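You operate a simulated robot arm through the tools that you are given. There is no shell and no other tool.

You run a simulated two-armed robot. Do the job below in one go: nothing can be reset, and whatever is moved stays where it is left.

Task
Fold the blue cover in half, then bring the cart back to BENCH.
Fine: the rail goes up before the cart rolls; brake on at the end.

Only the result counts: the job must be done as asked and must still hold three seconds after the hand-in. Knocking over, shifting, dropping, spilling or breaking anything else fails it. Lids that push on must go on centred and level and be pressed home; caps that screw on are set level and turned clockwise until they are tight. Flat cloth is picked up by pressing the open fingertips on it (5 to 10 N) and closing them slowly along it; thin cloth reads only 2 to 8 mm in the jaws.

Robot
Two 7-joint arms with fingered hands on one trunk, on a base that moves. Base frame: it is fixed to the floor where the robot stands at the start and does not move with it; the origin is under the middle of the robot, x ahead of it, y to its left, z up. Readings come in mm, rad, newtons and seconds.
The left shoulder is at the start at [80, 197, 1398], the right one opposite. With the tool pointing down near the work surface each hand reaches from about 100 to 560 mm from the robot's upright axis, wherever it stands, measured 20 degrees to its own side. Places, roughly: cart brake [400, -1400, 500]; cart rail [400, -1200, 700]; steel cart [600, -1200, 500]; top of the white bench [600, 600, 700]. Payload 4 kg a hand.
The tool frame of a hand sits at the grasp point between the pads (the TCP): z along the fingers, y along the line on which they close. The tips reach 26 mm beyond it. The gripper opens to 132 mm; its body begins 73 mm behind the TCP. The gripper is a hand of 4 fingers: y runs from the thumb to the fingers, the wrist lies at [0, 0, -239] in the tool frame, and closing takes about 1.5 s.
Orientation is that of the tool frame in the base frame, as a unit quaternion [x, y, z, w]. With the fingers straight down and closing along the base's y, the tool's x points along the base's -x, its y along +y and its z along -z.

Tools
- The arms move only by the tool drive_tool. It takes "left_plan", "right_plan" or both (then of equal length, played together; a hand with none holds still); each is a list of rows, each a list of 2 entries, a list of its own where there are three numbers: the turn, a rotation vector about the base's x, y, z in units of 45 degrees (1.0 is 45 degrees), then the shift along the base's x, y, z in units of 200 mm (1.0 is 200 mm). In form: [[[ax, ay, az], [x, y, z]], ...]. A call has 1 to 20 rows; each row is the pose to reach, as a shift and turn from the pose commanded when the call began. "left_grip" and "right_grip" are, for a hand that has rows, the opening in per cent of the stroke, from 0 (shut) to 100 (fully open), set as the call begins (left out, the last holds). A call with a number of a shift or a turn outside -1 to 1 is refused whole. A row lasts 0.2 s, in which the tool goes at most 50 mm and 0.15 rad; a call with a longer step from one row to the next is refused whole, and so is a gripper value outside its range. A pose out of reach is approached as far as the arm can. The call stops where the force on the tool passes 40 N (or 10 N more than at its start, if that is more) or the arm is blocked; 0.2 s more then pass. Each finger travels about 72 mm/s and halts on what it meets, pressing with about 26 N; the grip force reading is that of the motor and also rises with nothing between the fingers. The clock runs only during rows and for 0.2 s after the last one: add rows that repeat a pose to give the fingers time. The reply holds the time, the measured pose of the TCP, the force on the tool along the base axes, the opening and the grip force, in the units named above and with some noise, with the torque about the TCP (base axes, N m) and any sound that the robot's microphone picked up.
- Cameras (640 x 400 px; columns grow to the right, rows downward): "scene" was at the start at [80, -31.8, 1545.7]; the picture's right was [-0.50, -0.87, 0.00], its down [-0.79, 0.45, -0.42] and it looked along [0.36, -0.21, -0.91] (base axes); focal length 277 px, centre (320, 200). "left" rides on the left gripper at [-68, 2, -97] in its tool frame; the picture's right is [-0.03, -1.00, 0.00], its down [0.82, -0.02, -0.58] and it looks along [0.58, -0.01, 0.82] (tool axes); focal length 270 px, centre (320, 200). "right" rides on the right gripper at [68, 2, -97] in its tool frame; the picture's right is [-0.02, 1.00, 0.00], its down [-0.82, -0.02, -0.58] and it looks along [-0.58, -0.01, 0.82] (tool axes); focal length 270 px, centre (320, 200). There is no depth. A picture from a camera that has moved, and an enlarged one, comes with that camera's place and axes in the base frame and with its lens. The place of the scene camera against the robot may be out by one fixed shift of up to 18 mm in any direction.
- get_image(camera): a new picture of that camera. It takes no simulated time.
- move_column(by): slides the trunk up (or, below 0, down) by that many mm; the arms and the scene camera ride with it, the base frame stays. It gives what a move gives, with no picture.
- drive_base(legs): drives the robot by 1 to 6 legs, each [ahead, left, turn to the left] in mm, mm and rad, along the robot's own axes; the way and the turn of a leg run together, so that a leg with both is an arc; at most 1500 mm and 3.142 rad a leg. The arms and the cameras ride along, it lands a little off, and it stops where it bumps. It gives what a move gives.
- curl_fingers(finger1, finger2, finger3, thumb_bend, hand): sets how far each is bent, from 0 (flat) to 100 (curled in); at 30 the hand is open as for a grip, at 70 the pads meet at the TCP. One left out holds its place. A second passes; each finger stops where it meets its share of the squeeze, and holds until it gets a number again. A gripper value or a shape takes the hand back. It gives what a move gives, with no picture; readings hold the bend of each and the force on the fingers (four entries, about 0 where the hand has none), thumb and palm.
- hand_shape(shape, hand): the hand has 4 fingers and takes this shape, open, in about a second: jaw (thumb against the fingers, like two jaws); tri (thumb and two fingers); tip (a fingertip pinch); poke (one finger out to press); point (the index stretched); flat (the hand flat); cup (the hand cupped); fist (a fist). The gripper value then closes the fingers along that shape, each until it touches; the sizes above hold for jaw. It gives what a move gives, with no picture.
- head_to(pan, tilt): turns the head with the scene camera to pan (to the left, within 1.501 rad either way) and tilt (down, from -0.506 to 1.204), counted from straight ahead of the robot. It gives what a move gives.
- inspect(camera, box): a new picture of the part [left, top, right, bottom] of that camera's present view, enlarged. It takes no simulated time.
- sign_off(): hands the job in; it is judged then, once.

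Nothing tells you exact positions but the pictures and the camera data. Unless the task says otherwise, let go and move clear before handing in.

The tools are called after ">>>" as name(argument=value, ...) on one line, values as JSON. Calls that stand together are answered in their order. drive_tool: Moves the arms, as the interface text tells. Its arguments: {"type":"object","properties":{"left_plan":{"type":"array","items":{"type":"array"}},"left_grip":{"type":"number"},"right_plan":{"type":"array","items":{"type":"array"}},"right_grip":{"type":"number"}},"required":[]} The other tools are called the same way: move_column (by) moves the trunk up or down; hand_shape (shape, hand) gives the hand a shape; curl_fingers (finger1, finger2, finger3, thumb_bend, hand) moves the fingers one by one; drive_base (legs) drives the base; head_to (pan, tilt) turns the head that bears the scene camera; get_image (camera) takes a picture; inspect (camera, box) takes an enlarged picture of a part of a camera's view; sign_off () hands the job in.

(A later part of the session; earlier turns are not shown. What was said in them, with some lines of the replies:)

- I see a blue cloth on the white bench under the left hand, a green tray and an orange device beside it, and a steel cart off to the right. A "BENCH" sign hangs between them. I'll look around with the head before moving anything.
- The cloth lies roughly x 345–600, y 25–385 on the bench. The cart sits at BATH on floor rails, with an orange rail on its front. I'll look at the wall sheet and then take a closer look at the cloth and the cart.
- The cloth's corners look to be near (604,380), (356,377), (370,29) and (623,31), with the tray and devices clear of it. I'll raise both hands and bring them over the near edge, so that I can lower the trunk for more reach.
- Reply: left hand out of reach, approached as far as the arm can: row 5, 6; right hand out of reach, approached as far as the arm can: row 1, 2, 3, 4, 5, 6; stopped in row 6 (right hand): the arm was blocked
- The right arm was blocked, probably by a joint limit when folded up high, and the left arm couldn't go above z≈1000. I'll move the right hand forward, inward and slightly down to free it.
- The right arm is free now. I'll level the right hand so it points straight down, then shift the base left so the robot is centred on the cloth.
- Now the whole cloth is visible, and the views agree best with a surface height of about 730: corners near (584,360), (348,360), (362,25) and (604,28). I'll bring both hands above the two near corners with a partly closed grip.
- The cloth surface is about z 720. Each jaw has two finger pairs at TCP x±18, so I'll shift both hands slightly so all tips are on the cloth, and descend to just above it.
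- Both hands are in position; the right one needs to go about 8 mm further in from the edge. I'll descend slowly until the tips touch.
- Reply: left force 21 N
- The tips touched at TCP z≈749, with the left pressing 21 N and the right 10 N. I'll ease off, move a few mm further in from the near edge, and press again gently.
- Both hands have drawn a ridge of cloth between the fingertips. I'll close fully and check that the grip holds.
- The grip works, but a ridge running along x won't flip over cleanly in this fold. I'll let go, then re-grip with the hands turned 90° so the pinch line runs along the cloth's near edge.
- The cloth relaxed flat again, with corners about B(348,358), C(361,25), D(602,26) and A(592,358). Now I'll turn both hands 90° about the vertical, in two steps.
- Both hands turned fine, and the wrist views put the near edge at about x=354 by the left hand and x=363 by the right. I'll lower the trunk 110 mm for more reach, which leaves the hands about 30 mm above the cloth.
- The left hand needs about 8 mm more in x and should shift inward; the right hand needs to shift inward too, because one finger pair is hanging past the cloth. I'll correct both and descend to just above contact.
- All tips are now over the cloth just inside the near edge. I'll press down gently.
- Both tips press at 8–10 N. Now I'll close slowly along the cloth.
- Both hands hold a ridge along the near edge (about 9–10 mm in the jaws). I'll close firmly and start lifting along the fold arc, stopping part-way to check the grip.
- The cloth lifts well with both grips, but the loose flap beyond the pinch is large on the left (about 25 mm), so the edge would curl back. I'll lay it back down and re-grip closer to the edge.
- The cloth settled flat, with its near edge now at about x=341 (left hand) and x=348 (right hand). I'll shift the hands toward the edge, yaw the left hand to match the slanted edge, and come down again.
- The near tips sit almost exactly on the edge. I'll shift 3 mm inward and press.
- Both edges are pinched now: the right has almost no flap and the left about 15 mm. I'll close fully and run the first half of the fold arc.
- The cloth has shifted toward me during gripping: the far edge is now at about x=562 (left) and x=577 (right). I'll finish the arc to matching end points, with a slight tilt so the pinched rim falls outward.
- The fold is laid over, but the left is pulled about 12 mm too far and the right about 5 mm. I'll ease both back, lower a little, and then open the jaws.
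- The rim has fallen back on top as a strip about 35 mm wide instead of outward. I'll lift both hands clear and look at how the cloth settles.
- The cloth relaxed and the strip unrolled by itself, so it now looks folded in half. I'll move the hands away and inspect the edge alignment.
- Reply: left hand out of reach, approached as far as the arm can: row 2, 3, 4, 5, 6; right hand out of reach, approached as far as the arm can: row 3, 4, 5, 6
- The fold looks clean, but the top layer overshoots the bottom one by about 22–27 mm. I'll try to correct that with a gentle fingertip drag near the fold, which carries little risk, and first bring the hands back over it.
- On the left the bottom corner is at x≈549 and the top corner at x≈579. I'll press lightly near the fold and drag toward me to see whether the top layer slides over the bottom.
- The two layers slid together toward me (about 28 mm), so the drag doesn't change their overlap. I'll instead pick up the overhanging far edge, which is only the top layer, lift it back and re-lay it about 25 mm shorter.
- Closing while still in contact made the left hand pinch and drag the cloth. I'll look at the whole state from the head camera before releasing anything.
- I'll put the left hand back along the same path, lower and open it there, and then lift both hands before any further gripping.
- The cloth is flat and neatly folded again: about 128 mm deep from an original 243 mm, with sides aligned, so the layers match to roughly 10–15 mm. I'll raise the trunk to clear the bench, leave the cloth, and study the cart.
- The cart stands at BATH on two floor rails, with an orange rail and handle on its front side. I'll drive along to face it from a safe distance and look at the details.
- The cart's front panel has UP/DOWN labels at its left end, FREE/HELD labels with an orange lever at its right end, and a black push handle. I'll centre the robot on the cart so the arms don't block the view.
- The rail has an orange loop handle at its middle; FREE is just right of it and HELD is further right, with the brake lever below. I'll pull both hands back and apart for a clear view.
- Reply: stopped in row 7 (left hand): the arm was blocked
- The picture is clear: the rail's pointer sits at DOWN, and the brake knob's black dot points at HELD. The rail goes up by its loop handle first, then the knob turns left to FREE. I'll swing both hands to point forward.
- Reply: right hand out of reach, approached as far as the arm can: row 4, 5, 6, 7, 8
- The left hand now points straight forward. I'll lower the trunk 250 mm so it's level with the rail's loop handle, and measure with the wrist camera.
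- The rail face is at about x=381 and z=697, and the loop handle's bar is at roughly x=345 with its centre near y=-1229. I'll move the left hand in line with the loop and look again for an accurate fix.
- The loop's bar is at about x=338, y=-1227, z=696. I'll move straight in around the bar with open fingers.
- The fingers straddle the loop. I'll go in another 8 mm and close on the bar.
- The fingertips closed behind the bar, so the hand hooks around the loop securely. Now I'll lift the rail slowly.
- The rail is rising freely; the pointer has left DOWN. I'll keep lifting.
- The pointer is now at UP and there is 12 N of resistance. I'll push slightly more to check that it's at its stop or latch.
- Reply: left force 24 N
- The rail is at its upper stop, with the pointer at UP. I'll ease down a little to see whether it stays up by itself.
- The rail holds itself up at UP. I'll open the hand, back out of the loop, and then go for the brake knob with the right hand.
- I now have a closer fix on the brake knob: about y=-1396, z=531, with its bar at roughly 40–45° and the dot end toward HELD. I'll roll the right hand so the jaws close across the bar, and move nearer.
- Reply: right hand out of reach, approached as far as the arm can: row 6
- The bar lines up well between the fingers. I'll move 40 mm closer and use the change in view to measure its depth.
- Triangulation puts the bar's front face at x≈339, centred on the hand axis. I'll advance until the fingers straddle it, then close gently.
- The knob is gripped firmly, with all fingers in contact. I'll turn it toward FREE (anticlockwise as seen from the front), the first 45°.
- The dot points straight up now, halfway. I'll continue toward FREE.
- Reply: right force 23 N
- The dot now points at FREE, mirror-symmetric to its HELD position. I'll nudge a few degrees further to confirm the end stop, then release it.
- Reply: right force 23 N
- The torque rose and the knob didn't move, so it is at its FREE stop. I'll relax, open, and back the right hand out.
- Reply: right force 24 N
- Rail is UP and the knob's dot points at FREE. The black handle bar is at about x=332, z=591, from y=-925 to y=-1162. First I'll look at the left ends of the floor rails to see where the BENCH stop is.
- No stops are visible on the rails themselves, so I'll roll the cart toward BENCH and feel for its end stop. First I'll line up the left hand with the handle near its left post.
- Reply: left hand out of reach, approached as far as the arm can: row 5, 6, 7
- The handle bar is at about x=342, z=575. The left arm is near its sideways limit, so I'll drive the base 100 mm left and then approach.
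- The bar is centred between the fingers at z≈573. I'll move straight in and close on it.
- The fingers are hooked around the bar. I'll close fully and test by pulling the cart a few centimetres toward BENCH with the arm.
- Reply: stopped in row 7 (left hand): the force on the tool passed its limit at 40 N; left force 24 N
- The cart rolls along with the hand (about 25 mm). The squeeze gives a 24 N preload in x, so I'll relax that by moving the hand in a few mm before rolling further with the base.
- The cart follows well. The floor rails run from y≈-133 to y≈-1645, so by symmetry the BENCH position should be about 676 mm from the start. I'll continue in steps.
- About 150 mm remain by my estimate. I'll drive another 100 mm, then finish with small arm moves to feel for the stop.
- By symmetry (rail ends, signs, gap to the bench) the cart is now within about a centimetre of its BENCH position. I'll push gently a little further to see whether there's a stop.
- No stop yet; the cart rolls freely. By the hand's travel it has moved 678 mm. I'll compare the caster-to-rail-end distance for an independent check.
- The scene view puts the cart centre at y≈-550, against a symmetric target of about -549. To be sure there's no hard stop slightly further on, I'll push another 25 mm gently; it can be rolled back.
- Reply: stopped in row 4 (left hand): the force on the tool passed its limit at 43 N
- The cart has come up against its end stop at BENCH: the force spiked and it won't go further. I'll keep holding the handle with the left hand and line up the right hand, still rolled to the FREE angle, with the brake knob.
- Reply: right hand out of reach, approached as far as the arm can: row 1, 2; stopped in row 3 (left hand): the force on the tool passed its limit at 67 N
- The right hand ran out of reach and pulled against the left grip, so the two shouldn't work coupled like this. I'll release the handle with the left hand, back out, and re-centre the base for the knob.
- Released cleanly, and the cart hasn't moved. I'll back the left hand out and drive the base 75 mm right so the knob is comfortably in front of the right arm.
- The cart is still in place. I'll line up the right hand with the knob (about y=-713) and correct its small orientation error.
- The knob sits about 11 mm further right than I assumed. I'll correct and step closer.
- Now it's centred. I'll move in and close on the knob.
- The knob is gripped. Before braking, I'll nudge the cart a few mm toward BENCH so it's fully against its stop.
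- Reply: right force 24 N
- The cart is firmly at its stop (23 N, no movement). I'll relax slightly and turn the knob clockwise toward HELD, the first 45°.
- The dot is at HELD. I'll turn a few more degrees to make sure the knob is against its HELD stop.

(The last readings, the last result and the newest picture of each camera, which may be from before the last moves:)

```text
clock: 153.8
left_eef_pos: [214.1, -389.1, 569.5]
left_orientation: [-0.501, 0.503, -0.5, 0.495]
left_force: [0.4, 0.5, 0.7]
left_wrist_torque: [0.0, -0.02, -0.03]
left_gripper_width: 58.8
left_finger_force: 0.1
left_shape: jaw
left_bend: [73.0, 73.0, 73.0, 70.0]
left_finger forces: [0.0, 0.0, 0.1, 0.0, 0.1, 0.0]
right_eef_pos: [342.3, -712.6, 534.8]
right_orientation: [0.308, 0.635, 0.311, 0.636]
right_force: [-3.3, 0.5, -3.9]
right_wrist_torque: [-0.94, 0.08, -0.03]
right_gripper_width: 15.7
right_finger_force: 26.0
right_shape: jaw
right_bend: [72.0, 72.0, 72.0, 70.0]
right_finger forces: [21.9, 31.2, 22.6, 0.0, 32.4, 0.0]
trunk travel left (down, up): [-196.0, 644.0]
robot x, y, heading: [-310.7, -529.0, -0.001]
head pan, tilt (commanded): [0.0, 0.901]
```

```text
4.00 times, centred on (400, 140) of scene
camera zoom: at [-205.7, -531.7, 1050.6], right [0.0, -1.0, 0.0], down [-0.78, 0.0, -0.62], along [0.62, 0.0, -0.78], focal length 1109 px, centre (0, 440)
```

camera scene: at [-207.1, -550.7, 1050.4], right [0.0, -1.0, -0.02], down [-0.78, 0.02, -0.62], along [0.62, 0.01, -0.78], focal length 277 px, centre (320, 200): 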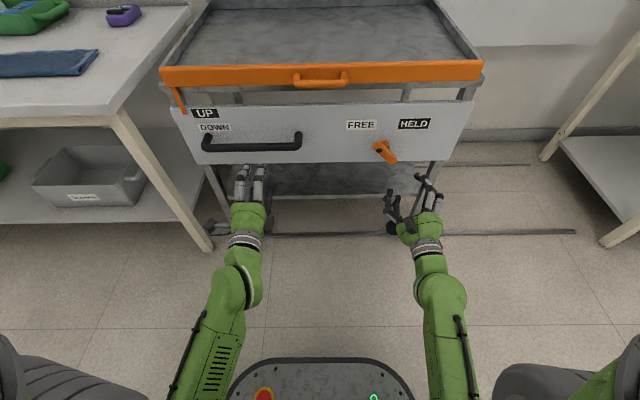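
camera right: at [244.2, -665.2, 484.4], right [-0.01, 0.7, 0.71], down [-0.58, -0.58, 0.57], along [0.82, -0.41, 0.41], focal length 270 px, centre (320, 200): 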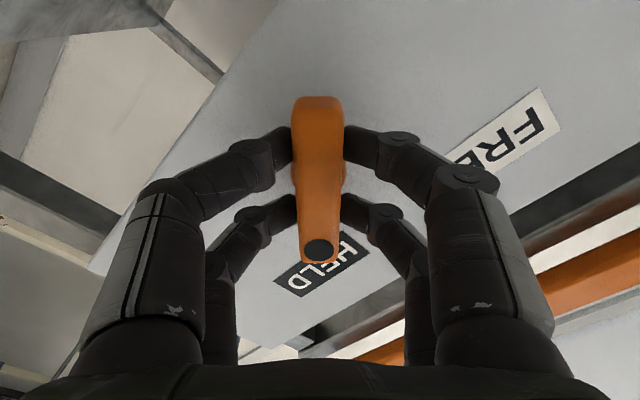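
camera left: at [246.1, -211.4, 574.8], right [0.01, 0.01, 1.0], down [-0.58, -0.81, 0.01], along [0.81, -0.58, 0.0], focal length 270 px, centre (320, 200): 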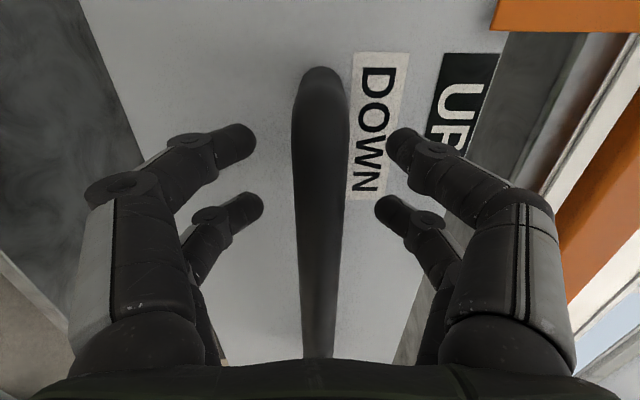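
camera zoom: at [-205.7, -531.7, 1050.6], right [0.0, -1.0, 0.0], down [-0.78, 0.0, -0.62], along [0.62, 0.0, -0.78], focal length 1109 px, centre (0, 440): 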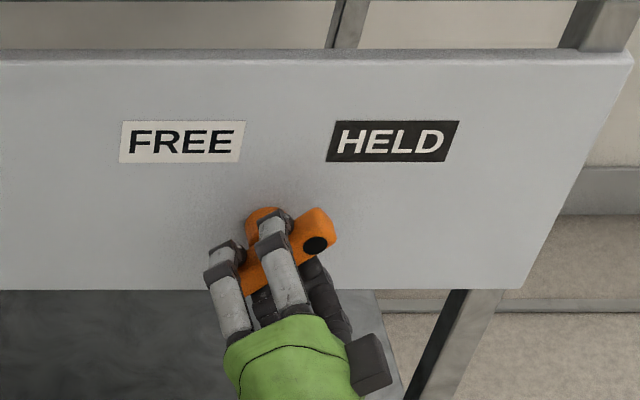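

The torque rose to about 0.9 N·m with no further turn, so the brake is fully at HELD. I'll relax the twist, open, and withdraw straight back.

>>> drive_tool(right_plan=[[[-0.06, 0, 0], [0, 0, -0.003]], [[-0.12, 0, 0], [0, 0, -0.006]], [[-0.15, 0, 0], [0, 0, -0.008]], [[-0.15, 0, 0], [0, 0, -0.008]]])

>>> drive_tool(right_plan=[[[0, 0, 0], [0, 0, 0]], [[0, 0, 0], [0, 0, 0]], [[0, 0, 0], [0, 0, 0]], [[0, 0, 0], [0, 0, 0]], [[0, 0, 0], [-0.15, 0, 0]], [[0, 0, 0], [-0.3, 0, 0]], [[0, 0, 0], [-0.45, 0, 0]], [[0, 0, 0], [-0.6, 0, 0]], [[0, 0, 0], [-0.6, 0, 0]]], right_grip=45)

>>> head_to(pan=0.0, tilt=0.75)

>>> get_image(camera="scene")

>>> inspect(camera="scene", box=[140, 100, 500, 325])

```text
clock: 154.8
left_eef_pos: [213.3, -389.3, 569.9]
left_orientation: [-0.501, 0.504, -0.5, 0.495]
left_force: [-0.2, -0.2, -0.4]
left_wrist_torque: [-0.02, 0.02, -0.03]
left_gripper_width: 59.0
left_finger_force: 0.1
left_shape: jaw
left_bend: [73.0, 73.0, 73.0, 70.0]
left_finger forces: [0.0, 0.1, 0.0, 0.1, 0.1, 0.0]
right_eef_pos: [341.4, -712.9, 532.9]
right_orientation: [0.27, 0.651, 0.274, 0.654]
right_force: [1.9, -1.5, 3.4]
right_wrist_torque: [0.01, -0.05, -0.05]
right_gripper_width: 15.0
right_finger_force: 26.3
right_shape: jaw
right_bend: [72.0, 72.0, 72.0, 70.0]
right_finger forces: [26.6, 24.1, 26.5, 0.0, 24.3, 0.1]
trunk travel left (down, up): [-196.0, 644.0]
robot x, y, heading: [-309.3, -530.1, -0.006]
head pan, tilt (commanded): [0.0, 0.901]
```

```text
clock: 156.8
left_eef_pos: [213.6, -388.2, 569.6]
left_orientation: [-0.502, 0.503, -0.501, 0.495]
left_force: [-0.3, 0.0, -0.4]
left_wrist_torque: [0.0, 0.0, 0.03]
left_gripper_width: 59.1
left_finger_force: 0.1
left_shape: jaw
left_bend: [73.0, 73.0, 73.0, 70.0]
left_finger forces: [0.0, 0.1, 0.0, 0.0, 0.0, 0.1]
right_eef_pos: [220.7, -713.1, 531.4]
right_orientation: [0.27, 0.652, 0.273, 0.653]
right_force: [-0.9, 0.1, -0.4]
right_wrist_torque: [0.02, 0.01, 0.0]
right_gripper_width: 58.9
right_finger_force: 0.1
right_shape: jaw
right_bend: [73.0, 73.0, 73.0, 70.0]
right_finger forces: [0.0, 0.0, 0.1, 0.1, 0.1, 0.1]
trunk travel left (down, up): [-196.0, 644.0]
robot x, y, heading: [-307.6, -528.5, -0.007]
head pan, tilt (commanded): [0.0, 0.901]
```

```text
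clock: 157.5
left_eef_pos: [213.9, -388.3, 568.8]
left_orientation: [-0.501, 0.503, -0.501, 0.495]
left_force: [0.8, 0.1, 0.0]
left_wrist_torque: [0.0, -0.01, 0.03]
left_gripper_width: 58.8
left_finger_force: 0.1
left_shape: jaw
left_bend: [73.0, 73.0, 73.0, 70.0]
left_finger forces: [0.0, 0.1, 0.1, 0.1, 0.0, 0.0]
right_eef_pos: [221.8, -713.3, 531.7]
right_orientation: [0.271, 0.653, 0.272, 0.653]
right_force: [0.0, 1.0, -0.1]
right_wrist_torque: [-0.02, -0.02, 0.01]
right_gripper_width: 59.0
right_finger_force: 0.1
right_shape: jaw
right_bend: [73.0, 73.0, 73.0, 70.0]
right_finger forces: [0.0, 0.1, 0.0, 0.0, 0.0, 0.0]
trunk travel left (down, up): [-196.0, 644.0]
robot x, y, heading: [-310.1, -528.6, -0.005]
head pan, tilt (commanded): [0.0, 0.75]
```

```text
taken
camera scene: at [-198.6, -531.8, 1062.5], right [0.0, -1.0, 0.0], down [-0.68, 0.0, -0.73], along [0.73, 0.0, -0.68], focal length 277 px, centre (320, 200)
```

scene: 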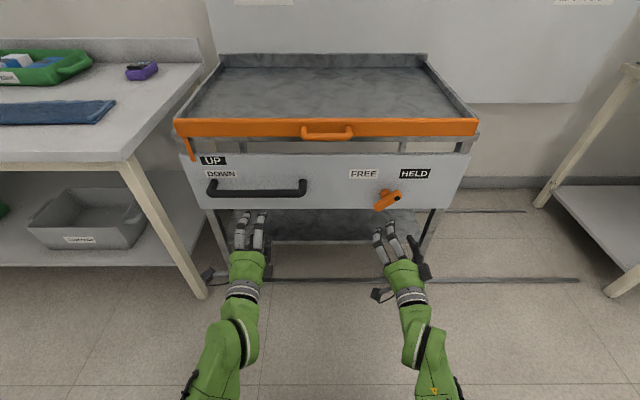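

```text
1.78 times, centred on (320, 212) of scene
camera zoom: at [-198.6, -531.8, 1062.5], right [0.0, -1.0, 0.0], down [-0.68, 0.0, -0.73], along [0.73, 0.0, -0.68], focal length 493 px, centre (320, 178)
```

zoom: 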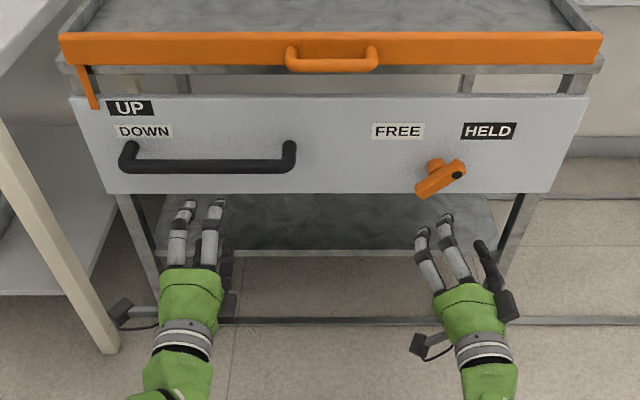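

Brake HELD, rail UP, cart at its BENCH stop, and both hands clear. I'll back away, raise the trunk, and check the folded cloth once more.

>>> drive_base(legs=[[-150, 0, 0]])

>>> move_column(by=500)

>>> head_to(pan=0.75, tilt=0.75)

>>> get_image(camera="scene")

```text
clock: 158.9
left_eef_pos: [63.1, -389.0, 570.6]
left_orientation: [-0.5, 0.504, -0.501, 0.495]
left_force: [-0.5, 0.2, 0.0]
left_wrist_torque: [0.02, 0.01, 0.01]
left_gripper_width: 59.0
left_finger_force: 0.0
left_shape: jaw
left_bend: [73.0, 73.0, 73.0, 70.0]
left_finger forces: [0.0, 0.0, 0.1, 0.0, 0.0, 0.1]
right_eef_pos: [71.1, -712.9, 532.5]
right_orientation: [0.27, 0.652, 0.273, 0.654]
right_force: [0.1, 0.4, 1.0]
right_wrist_torque: [-0.02, 0.01, -0.04]
right_gripper_width: 58.8
right_finger_force: 0.0
right_shape: jaw
right_bend: [73.0, 73.0, 73.0, 70.0]
right_finger forces: [0.1, 0.1, 0.1, 0.0, 0.0, 0.0]
trunk travel left (down, up): [-196.0, 644.0]
robot x, y, heading: [-457.1, -529.3, -0.003]
head pan, tilt (commanded): [0.0, 0.75]
```

```text
refused: 500 is not a number from -400 to 400
```

```text
clock: 160.0
left_eef_pos: [63.6, -387.8, 570.9]
left_orientation: [-0.501, 0.503, -0.501, 0.495]
left_force: [-0.3, -0.3, 0.3]
left_wrist_torque: [0.02, -0.01, 0.02]
left_gripper_width: 59.0
left_finger_force: 0.0
left_shape: jaw
left_bend: [73.0, 73.0, 73.0, 70.0]
left_finger forces: [0.0, 0.0, 0.1, 0.0, 0.0, 0.0]
right_eef_pos: [70.5, -711.3, 531.6]
right_orientation: [0.27, 0.652, 0.272, 0.654]
right_force: [-0.1, -0.4, 0.3]
right_wrist_torque: [0.02, 0.0, 0.0]
right_gripper_width: 58.8
right_finger_force: 0.2
right_shape: jaw
right_bend: [73.0, 73.0, 73.0, 70.0]
right_finger forces: [0.0, 0.1, 0.1, 0.0, 0.0, 0.0]
trunk travel left (down, up): [-196.0, 644.0]
robot x, y, heading: [-459.8, -529.6, 0.001]
head pan, tilt (commanded): [0.75, 0.75]
```

```text
taken
camera scene: at [-370.7, -474.8, 1062.6], right [0.68, -0.73, 0.0], down [-0.5, -0.46, -0.73], along [0.54, 0.5, -0.68], focal length 277 px, centre (320, 200)
```

scene: 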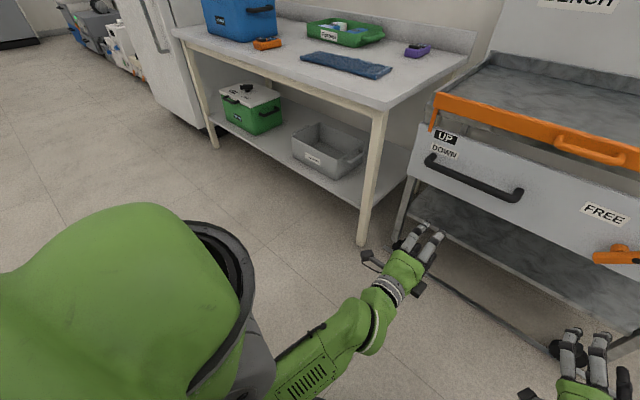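

>>> move_column(by=400)

>>> drive_base(legs=[[0, 700, 0], [250, 0, 0]])

>>> head_to(pan=0.0, tilt=0.8)

>>> get_image(camera="scene")

>>> inspect(camera="scene", box=[240, 140, 400, 240])

```text
clock: 163.8
left_eef_pos: [63.0, -388.8, 969.5]
left_orientation: [-0.501, 0.503, -0.501, 0.495]
left_force: [1.0, 0.5, 1.0]
left_wrist_torque: [-0.03, 0.01, -0.02]
left_gripper_width: 59.1
left_finger_force: 0.1
left_shape: jaw
left_bend: [73.0, 73.0, 73.0, 70.0]
left_finger forces: [0.1, 0.1, 0.1, 0.1, 0.1, 0.1]
right_eef_pos: [71.5, -712.7, 930.9]
right_orientation: [0.271, 0.652, 0.273, 0.653]
right_force: [-0.8, 1.0, 0.0]
right_wrist_torque: [0.01, -0.02, -0.01]
right_gripper_width: 58.9
right_finger_force: 0.1
right_shape: jaw
right_bend: [73.0, 73.0, 73.0, 70.0]
right_finger forces: [0.0, 0.1, 0.0, 0.0, 0.1, 0.0]
trunk travel left (down, up): [-596.0, 244.0]
robot x, y, heading: [-456.3, -530.9, -0.005]
head pan, tilt (commanded): [0.75, 0.75]
```

```text
clock: 169.1
left_eef_pos: [316.9, 313.6, 969.8]
left_orientation: [-0.5, 0.504, -0.501, 0.495]
left_force: [1.4, 0.4, -0.4]
left_wrist_torque: [0.04, 0.02, -0.02]
left_gripper_width: 59.0
left_finger_force: 0.0
left_shape: jaw
left_bend: [73.0, 73.0, 73.0, 70.0]
left_finger forces: [0.0, 0.0, 0.0, 0.0, 0.0, 0.1]
right_eef_pos: [323.3, -9.8, 932.5]
right_orientation: [0.271, 0.651, 0.273, 0.654]
right_force: [-0.8, 0.7, 0.5]
right_wrist_torque: [-0.04, 0.0, 0.0]
right_gripper_width: 58.9
right_finger_force: 0.0
right_shape: jaw
right_bend: [73.0, 73.0, 73.0, 70.0]
right_finger forces: [0.0, 0.0, 0.0, 0.1, 0.0, 0.1]
trunk travel left (down, up): [-596.0, 244.0]
robot x, y, heading: [-207.0, 175.7, -0.009]
head pan, tilt (commanded): [0.75, 0.75]
```

```text
clock: 170.2
left_eef_pos: [318.1, 314.0, 969.8]
left_orientation: [-0.5, 0.504, -0.502, 0.494]
left_force: [0.4, -1.2, -0.2]
left_wrist_torque: [0.0, 0.02, -0.01]
left_gripper_width: 59.0
left_finger_force: 0.2
left_shape: jaw
left_bend: [73.0, 73.0, 73.0, 70.0]
left_finger forces: [0.0, 0.0, 0.0, 0.0, 0.0, 0.0]
right_eef_pos: [325.0, -10.1, 931.6]
right_orientation: [0.272, 0.652, 0.272, 0.654]
right_force: [0.1, 0.0, -0.4]
right_wrist_torque: [0.0, -0.01, 0.04]
right_gripper_width: 59.1
right_finger_force: 0.0
right_shape: jaw
right_bend: [73.0, 73.0, 73.0, 70.0]
right_finger forces: [0.0, 0.0, 0.0, 0.0, 0.0, 0.0]
trunk travel left (down, up): [-596.0, 244.0]
robot x, y, heading: [-202.6, 179.2, -0.004]
head pan, tilt (commanded): [0.0, 0.799]
```

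```text
taken
camera scene: at [-97.5, 172.6, 1458.6], right [-0.01, -1.0, 0.0], down [-0.72, 0.0, -0.7], along [0.7, 0.0, -0.72], focal length 277 px, centre (320, 200)
```

scene: 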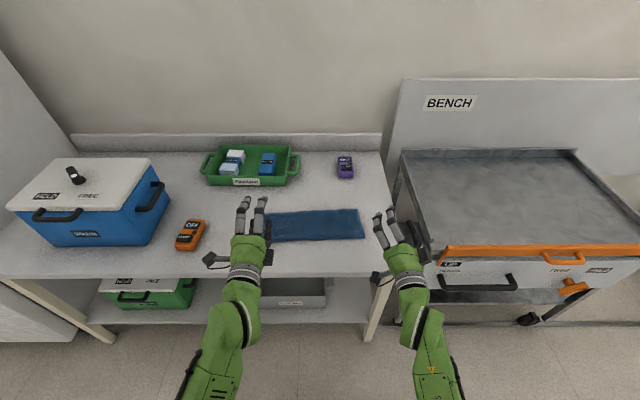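

```text
4.00 times, centred on (320, 190) of scene
camera zoom: at [-97.5, 172.6, 1458.6], right [-0.01, -1.0, 0.0], down [-0.72, 0.0, -0.7], along [0.7, 0.0, -0.72], focal length 1109 px, centre (320, 240)
```

zoom: 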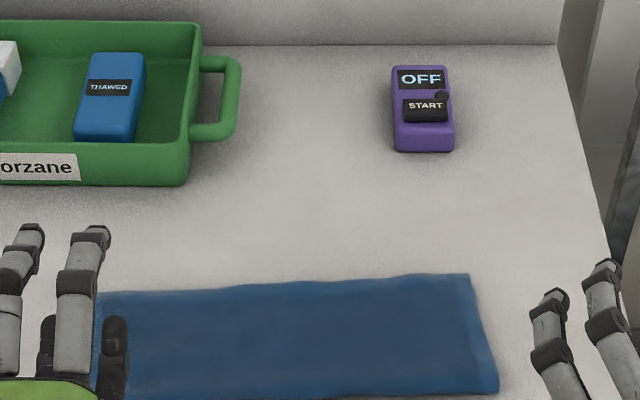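

>>> drive_base(legs=[[-180, 0, 0]])

>>> move_column(by=240)

>>> head_to(pan=0.0, tilt=0.8)

>>> get_image(camera="scene")

>>> inspect(camera="scene", box=[260, 160, 380, 235])

```text
clock: 171.7
left_eef_pos: [140.4, 315.3, 969.1]
left_orientation: [-0.501, 0.504, -0.501, 0.494]
left_force: [0.3, 0.2, -0.5]
left_wrist_torque: [0.02, 0.01, 0.01]
left_gripper_width: 59.0
left_finger_force: 0.0
left_shape: jaw
left_bend: [73.0, 73.0, 73.0, 70.0]
left_finger forces: [0.0, 0.1, 0.0, 0.0, 0.1, 0.1]
right_eef_pos: [147.5, -8.4, 930.3]
right_orientation: [0.272, 0.652, 0.272, 0.653]
right_force: [-0.6, -0.2, -0.6]
right_wrist_torque: [0.02, -0.01, -0.01]
right_gripper_width: 59.1
right_finger_force: 0.1
right_shape: jaw
right_bend: [73.0, 73.0, 73.0, 70.0]
right_finger forces: [0.0, 0.1, 0.1, 0.1, 0.1, 0.1]
trunk travel left (down, up): [-596.0, 244.0]
robot x, y, heading: [-381.8, 173.7, -0.009]
head pan, tilt (commanded): [0.0, 0.799]
```

```text
clock: 174.2
left_eef_pos: [138.8, 316.0, 1210.8]
left_orientation: [-0.501, 0.503, -0.502, 0.494]
left_force: [-0.8, -0.8, -1.2]
left_wrist_torque: [0.0, 0.0, -0.05]
left_gripper_width: 59.1
left_finger_force: 0.1
left_shape: jaw
left_bend: [73.0, 73.0, 73.0, 70.0]
left_finger forces: [0.1, 0.0, 0.1, 0.1, 0.1, 0.0]
right_eef_pos: [145.6, -8.0, 1172.0]
right_orientation: [0.272, 0.651, 0.273, 0.654]
right_force: [0.0, 0.5, 0.2]
right_wrist_torque: [-0.03, 0.02, -0.04]
right_gripper_width: 59.0
right_finger_force: 0.0
right_shape: jaw
right_bend: [73.0, 73.0, 73.0, 70.0]
right_finger forces: [0.1, 0.1, 0.1, 0.0, 0.0, 0.0]
trunk travel left (down, up): [-836.0, 4.0]
robot x, y, heading: [-383.8, 181.3, -0.008]
head pan, tilt (commanded): [0.0, 0.799]
```

```text
clock: 174.8
left_eef_pos: [140.1, 315.8, 1210.4]
left_orientation: [-0.5, 0.504, -0.501, 0.494]
left_force: [0.3, 0.5, 0.7]
left_wrist_torque: [-0.03, -0.01, -0.02]
left_gripper_width: 59.0
left_finger_force: 0.1
left_shape: jaw
left_bend: [73.0, 73.0, 73.0, 70.0]
left_finger forces: [0.0, 0.0, 0.0, 0.1, 0.0, 0.0]
right_eef_pos: [146.1, -8.8, 1171.6]
right_orientation: [0.271, 0.652, 0.272, 0.654]
right_force: [0.5, 0.5, 0.1]
right_wrist_torque: [-0.01, 0.02, -0.01]
right_gripper_width: 58.8
right_finger_force: 0.0
right_shape: jaw
right_bend: [73.0, 73.0, 73.0, 70.0]
right_finger forces: [0.0, 0.0, 0.0, 0.0, 0.0, 0.0]
trunk travel left (down, up): [-836.0, 4.0]
robot x, y, heading: [-379.9, 173.1, -0.004]
head pan, tilt (commanded): [0.0, 0.799]
```

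```text
taken
camera scene: at [-275.4, 173.6, 1698.6], right [-0.01, -1.0, 0.0], down [-0.72, 0.0, -0.7], along [0.7, 0.0, -0.72], focal length 277 px, centre (320, 200)
```

scene: 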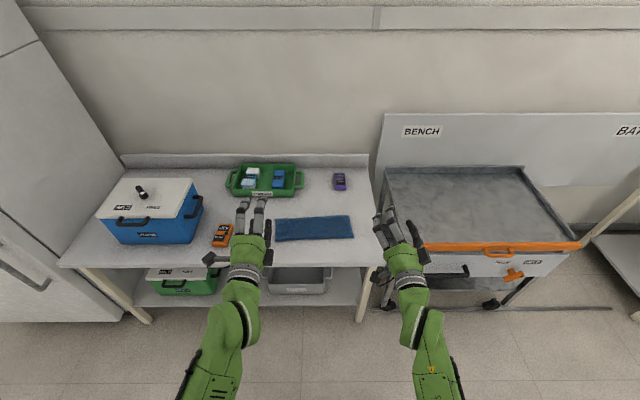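

```text
5.33 times, centred on (320, 198) of scene
camera zoom: at [-275.4, 173.6, 1698.6], right [-0.01, -1.0, 0.0], down [-0.72, 0.0, -0.7], along [0.7, 0.0, -0.72], focal length 1479 px, centre (320, 213)
```

zoom: 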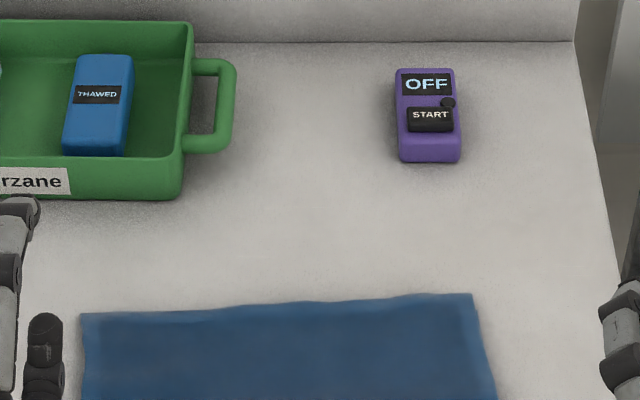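

>>> inspect(camera="scene", box=[264, 200, 364, 262])

>>> inspect(camera="scene", box=[360, 130, 640, 305])

```text
6.40 times, centred on (314, 231) of scene
camera zoom: at [-275.4, 173.6, 1698.6], right [-0.01, -1.0, 0.0], down [-0.72, 0.0, -0.7], along [0.7, 0.0, -0.72], focal length 1774 px, centre (358, 2)
```

zoom: 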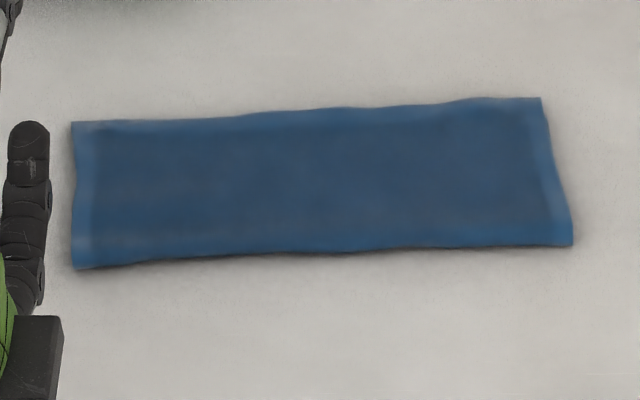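

```text
2.29 times, centred on (500, 218) of scene
camera zoom: at [-275.4, 173.6, 1698.6], right [-0.01, -1.0, 0.0], down [-0.72, 0.0, -0.7], along [0.7, 0.0, -0.72], focal length 634 px, centre (-91, 160)
```

zoom: 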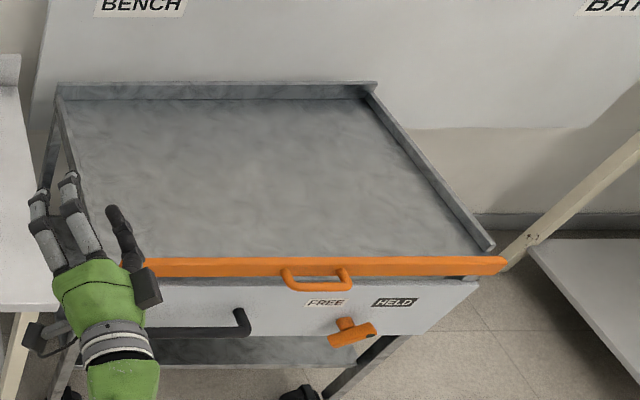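

>>> inspect(camera="scene", box=[336, 208, 368, 228])

>>> inspect(camera="scene", box=[264, 210, 296, 230])

```text
16.00 times, centred on (352, 218) of scene
camera zoom: at [-275.4, 173.6, 1698.6], right [-0.01, -1.0, 0.0], down [-0.72, 0.0, -0.7], along [0.7, 0.0, -0.72], focal length 4436 px, centre (-192, -88)
```

zoom: 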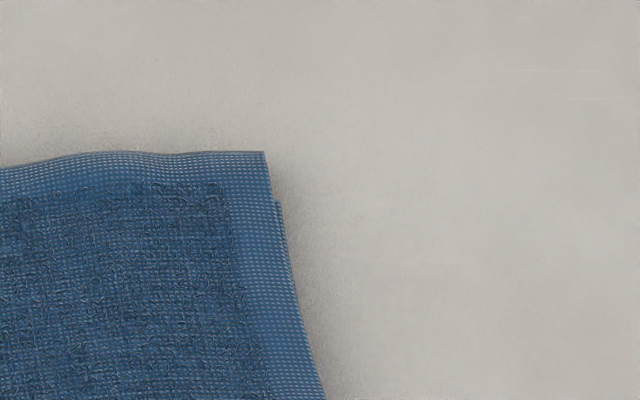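

```text
16.00 times, centred on (280, 220) of scene
camera zoom: at [-275.4, 173.6, 1698.6], right [-0.01, -1.0, 0.0], down [-0.72, 0.0, -0.7], along [0.7, 0.0, -0.72], focal length 4436 px, centre (960, -120)
```

zoom: 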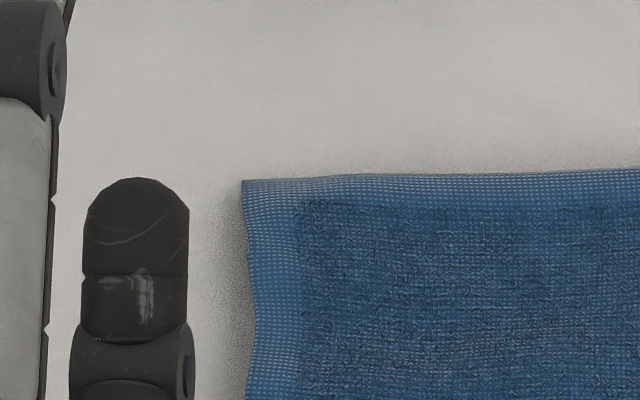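

The cover is folded in half (layers match to about 12–20 mm). The rail is UP, the cart sits against its BENCH stop and the brake is at HELD. Both hands are empty and well clear, so I'm handing in.

>>> sign_off()

```text
The job is handed in.
```

I folded the blue cover in half on the white bench and brought the cart back to BENCH. The job is handed in; I haven't had a result back from the judging.

- **Cover:** It is folded once, near edge over far edge, and lies flat. The top layer overshoots the bottom one by about 20 mm at the right corner and an estimated 12 mm at the left. During folding it slid about 30 mm toward the front of the bench. My left hand also snagged and dragged it once, and I laid it back flat.
- **Rail:** I lifted it to its upper stop before the cart rolled. The pointer shows UP and it stays up by itself.
- **Cart:** It rolled about 680 mm along the floor rails until it met a stop at BENCH. It may have backed off that stop by 2–3 mm before the brake went on.
- **Brake:** I turned the knob to FREE only after the rail was up. At the end I turned it back against its HELD stop.

In the last pictures, the tray, the box and the devices on the bench had not moved. Both hands were empty and clear when I handed in.
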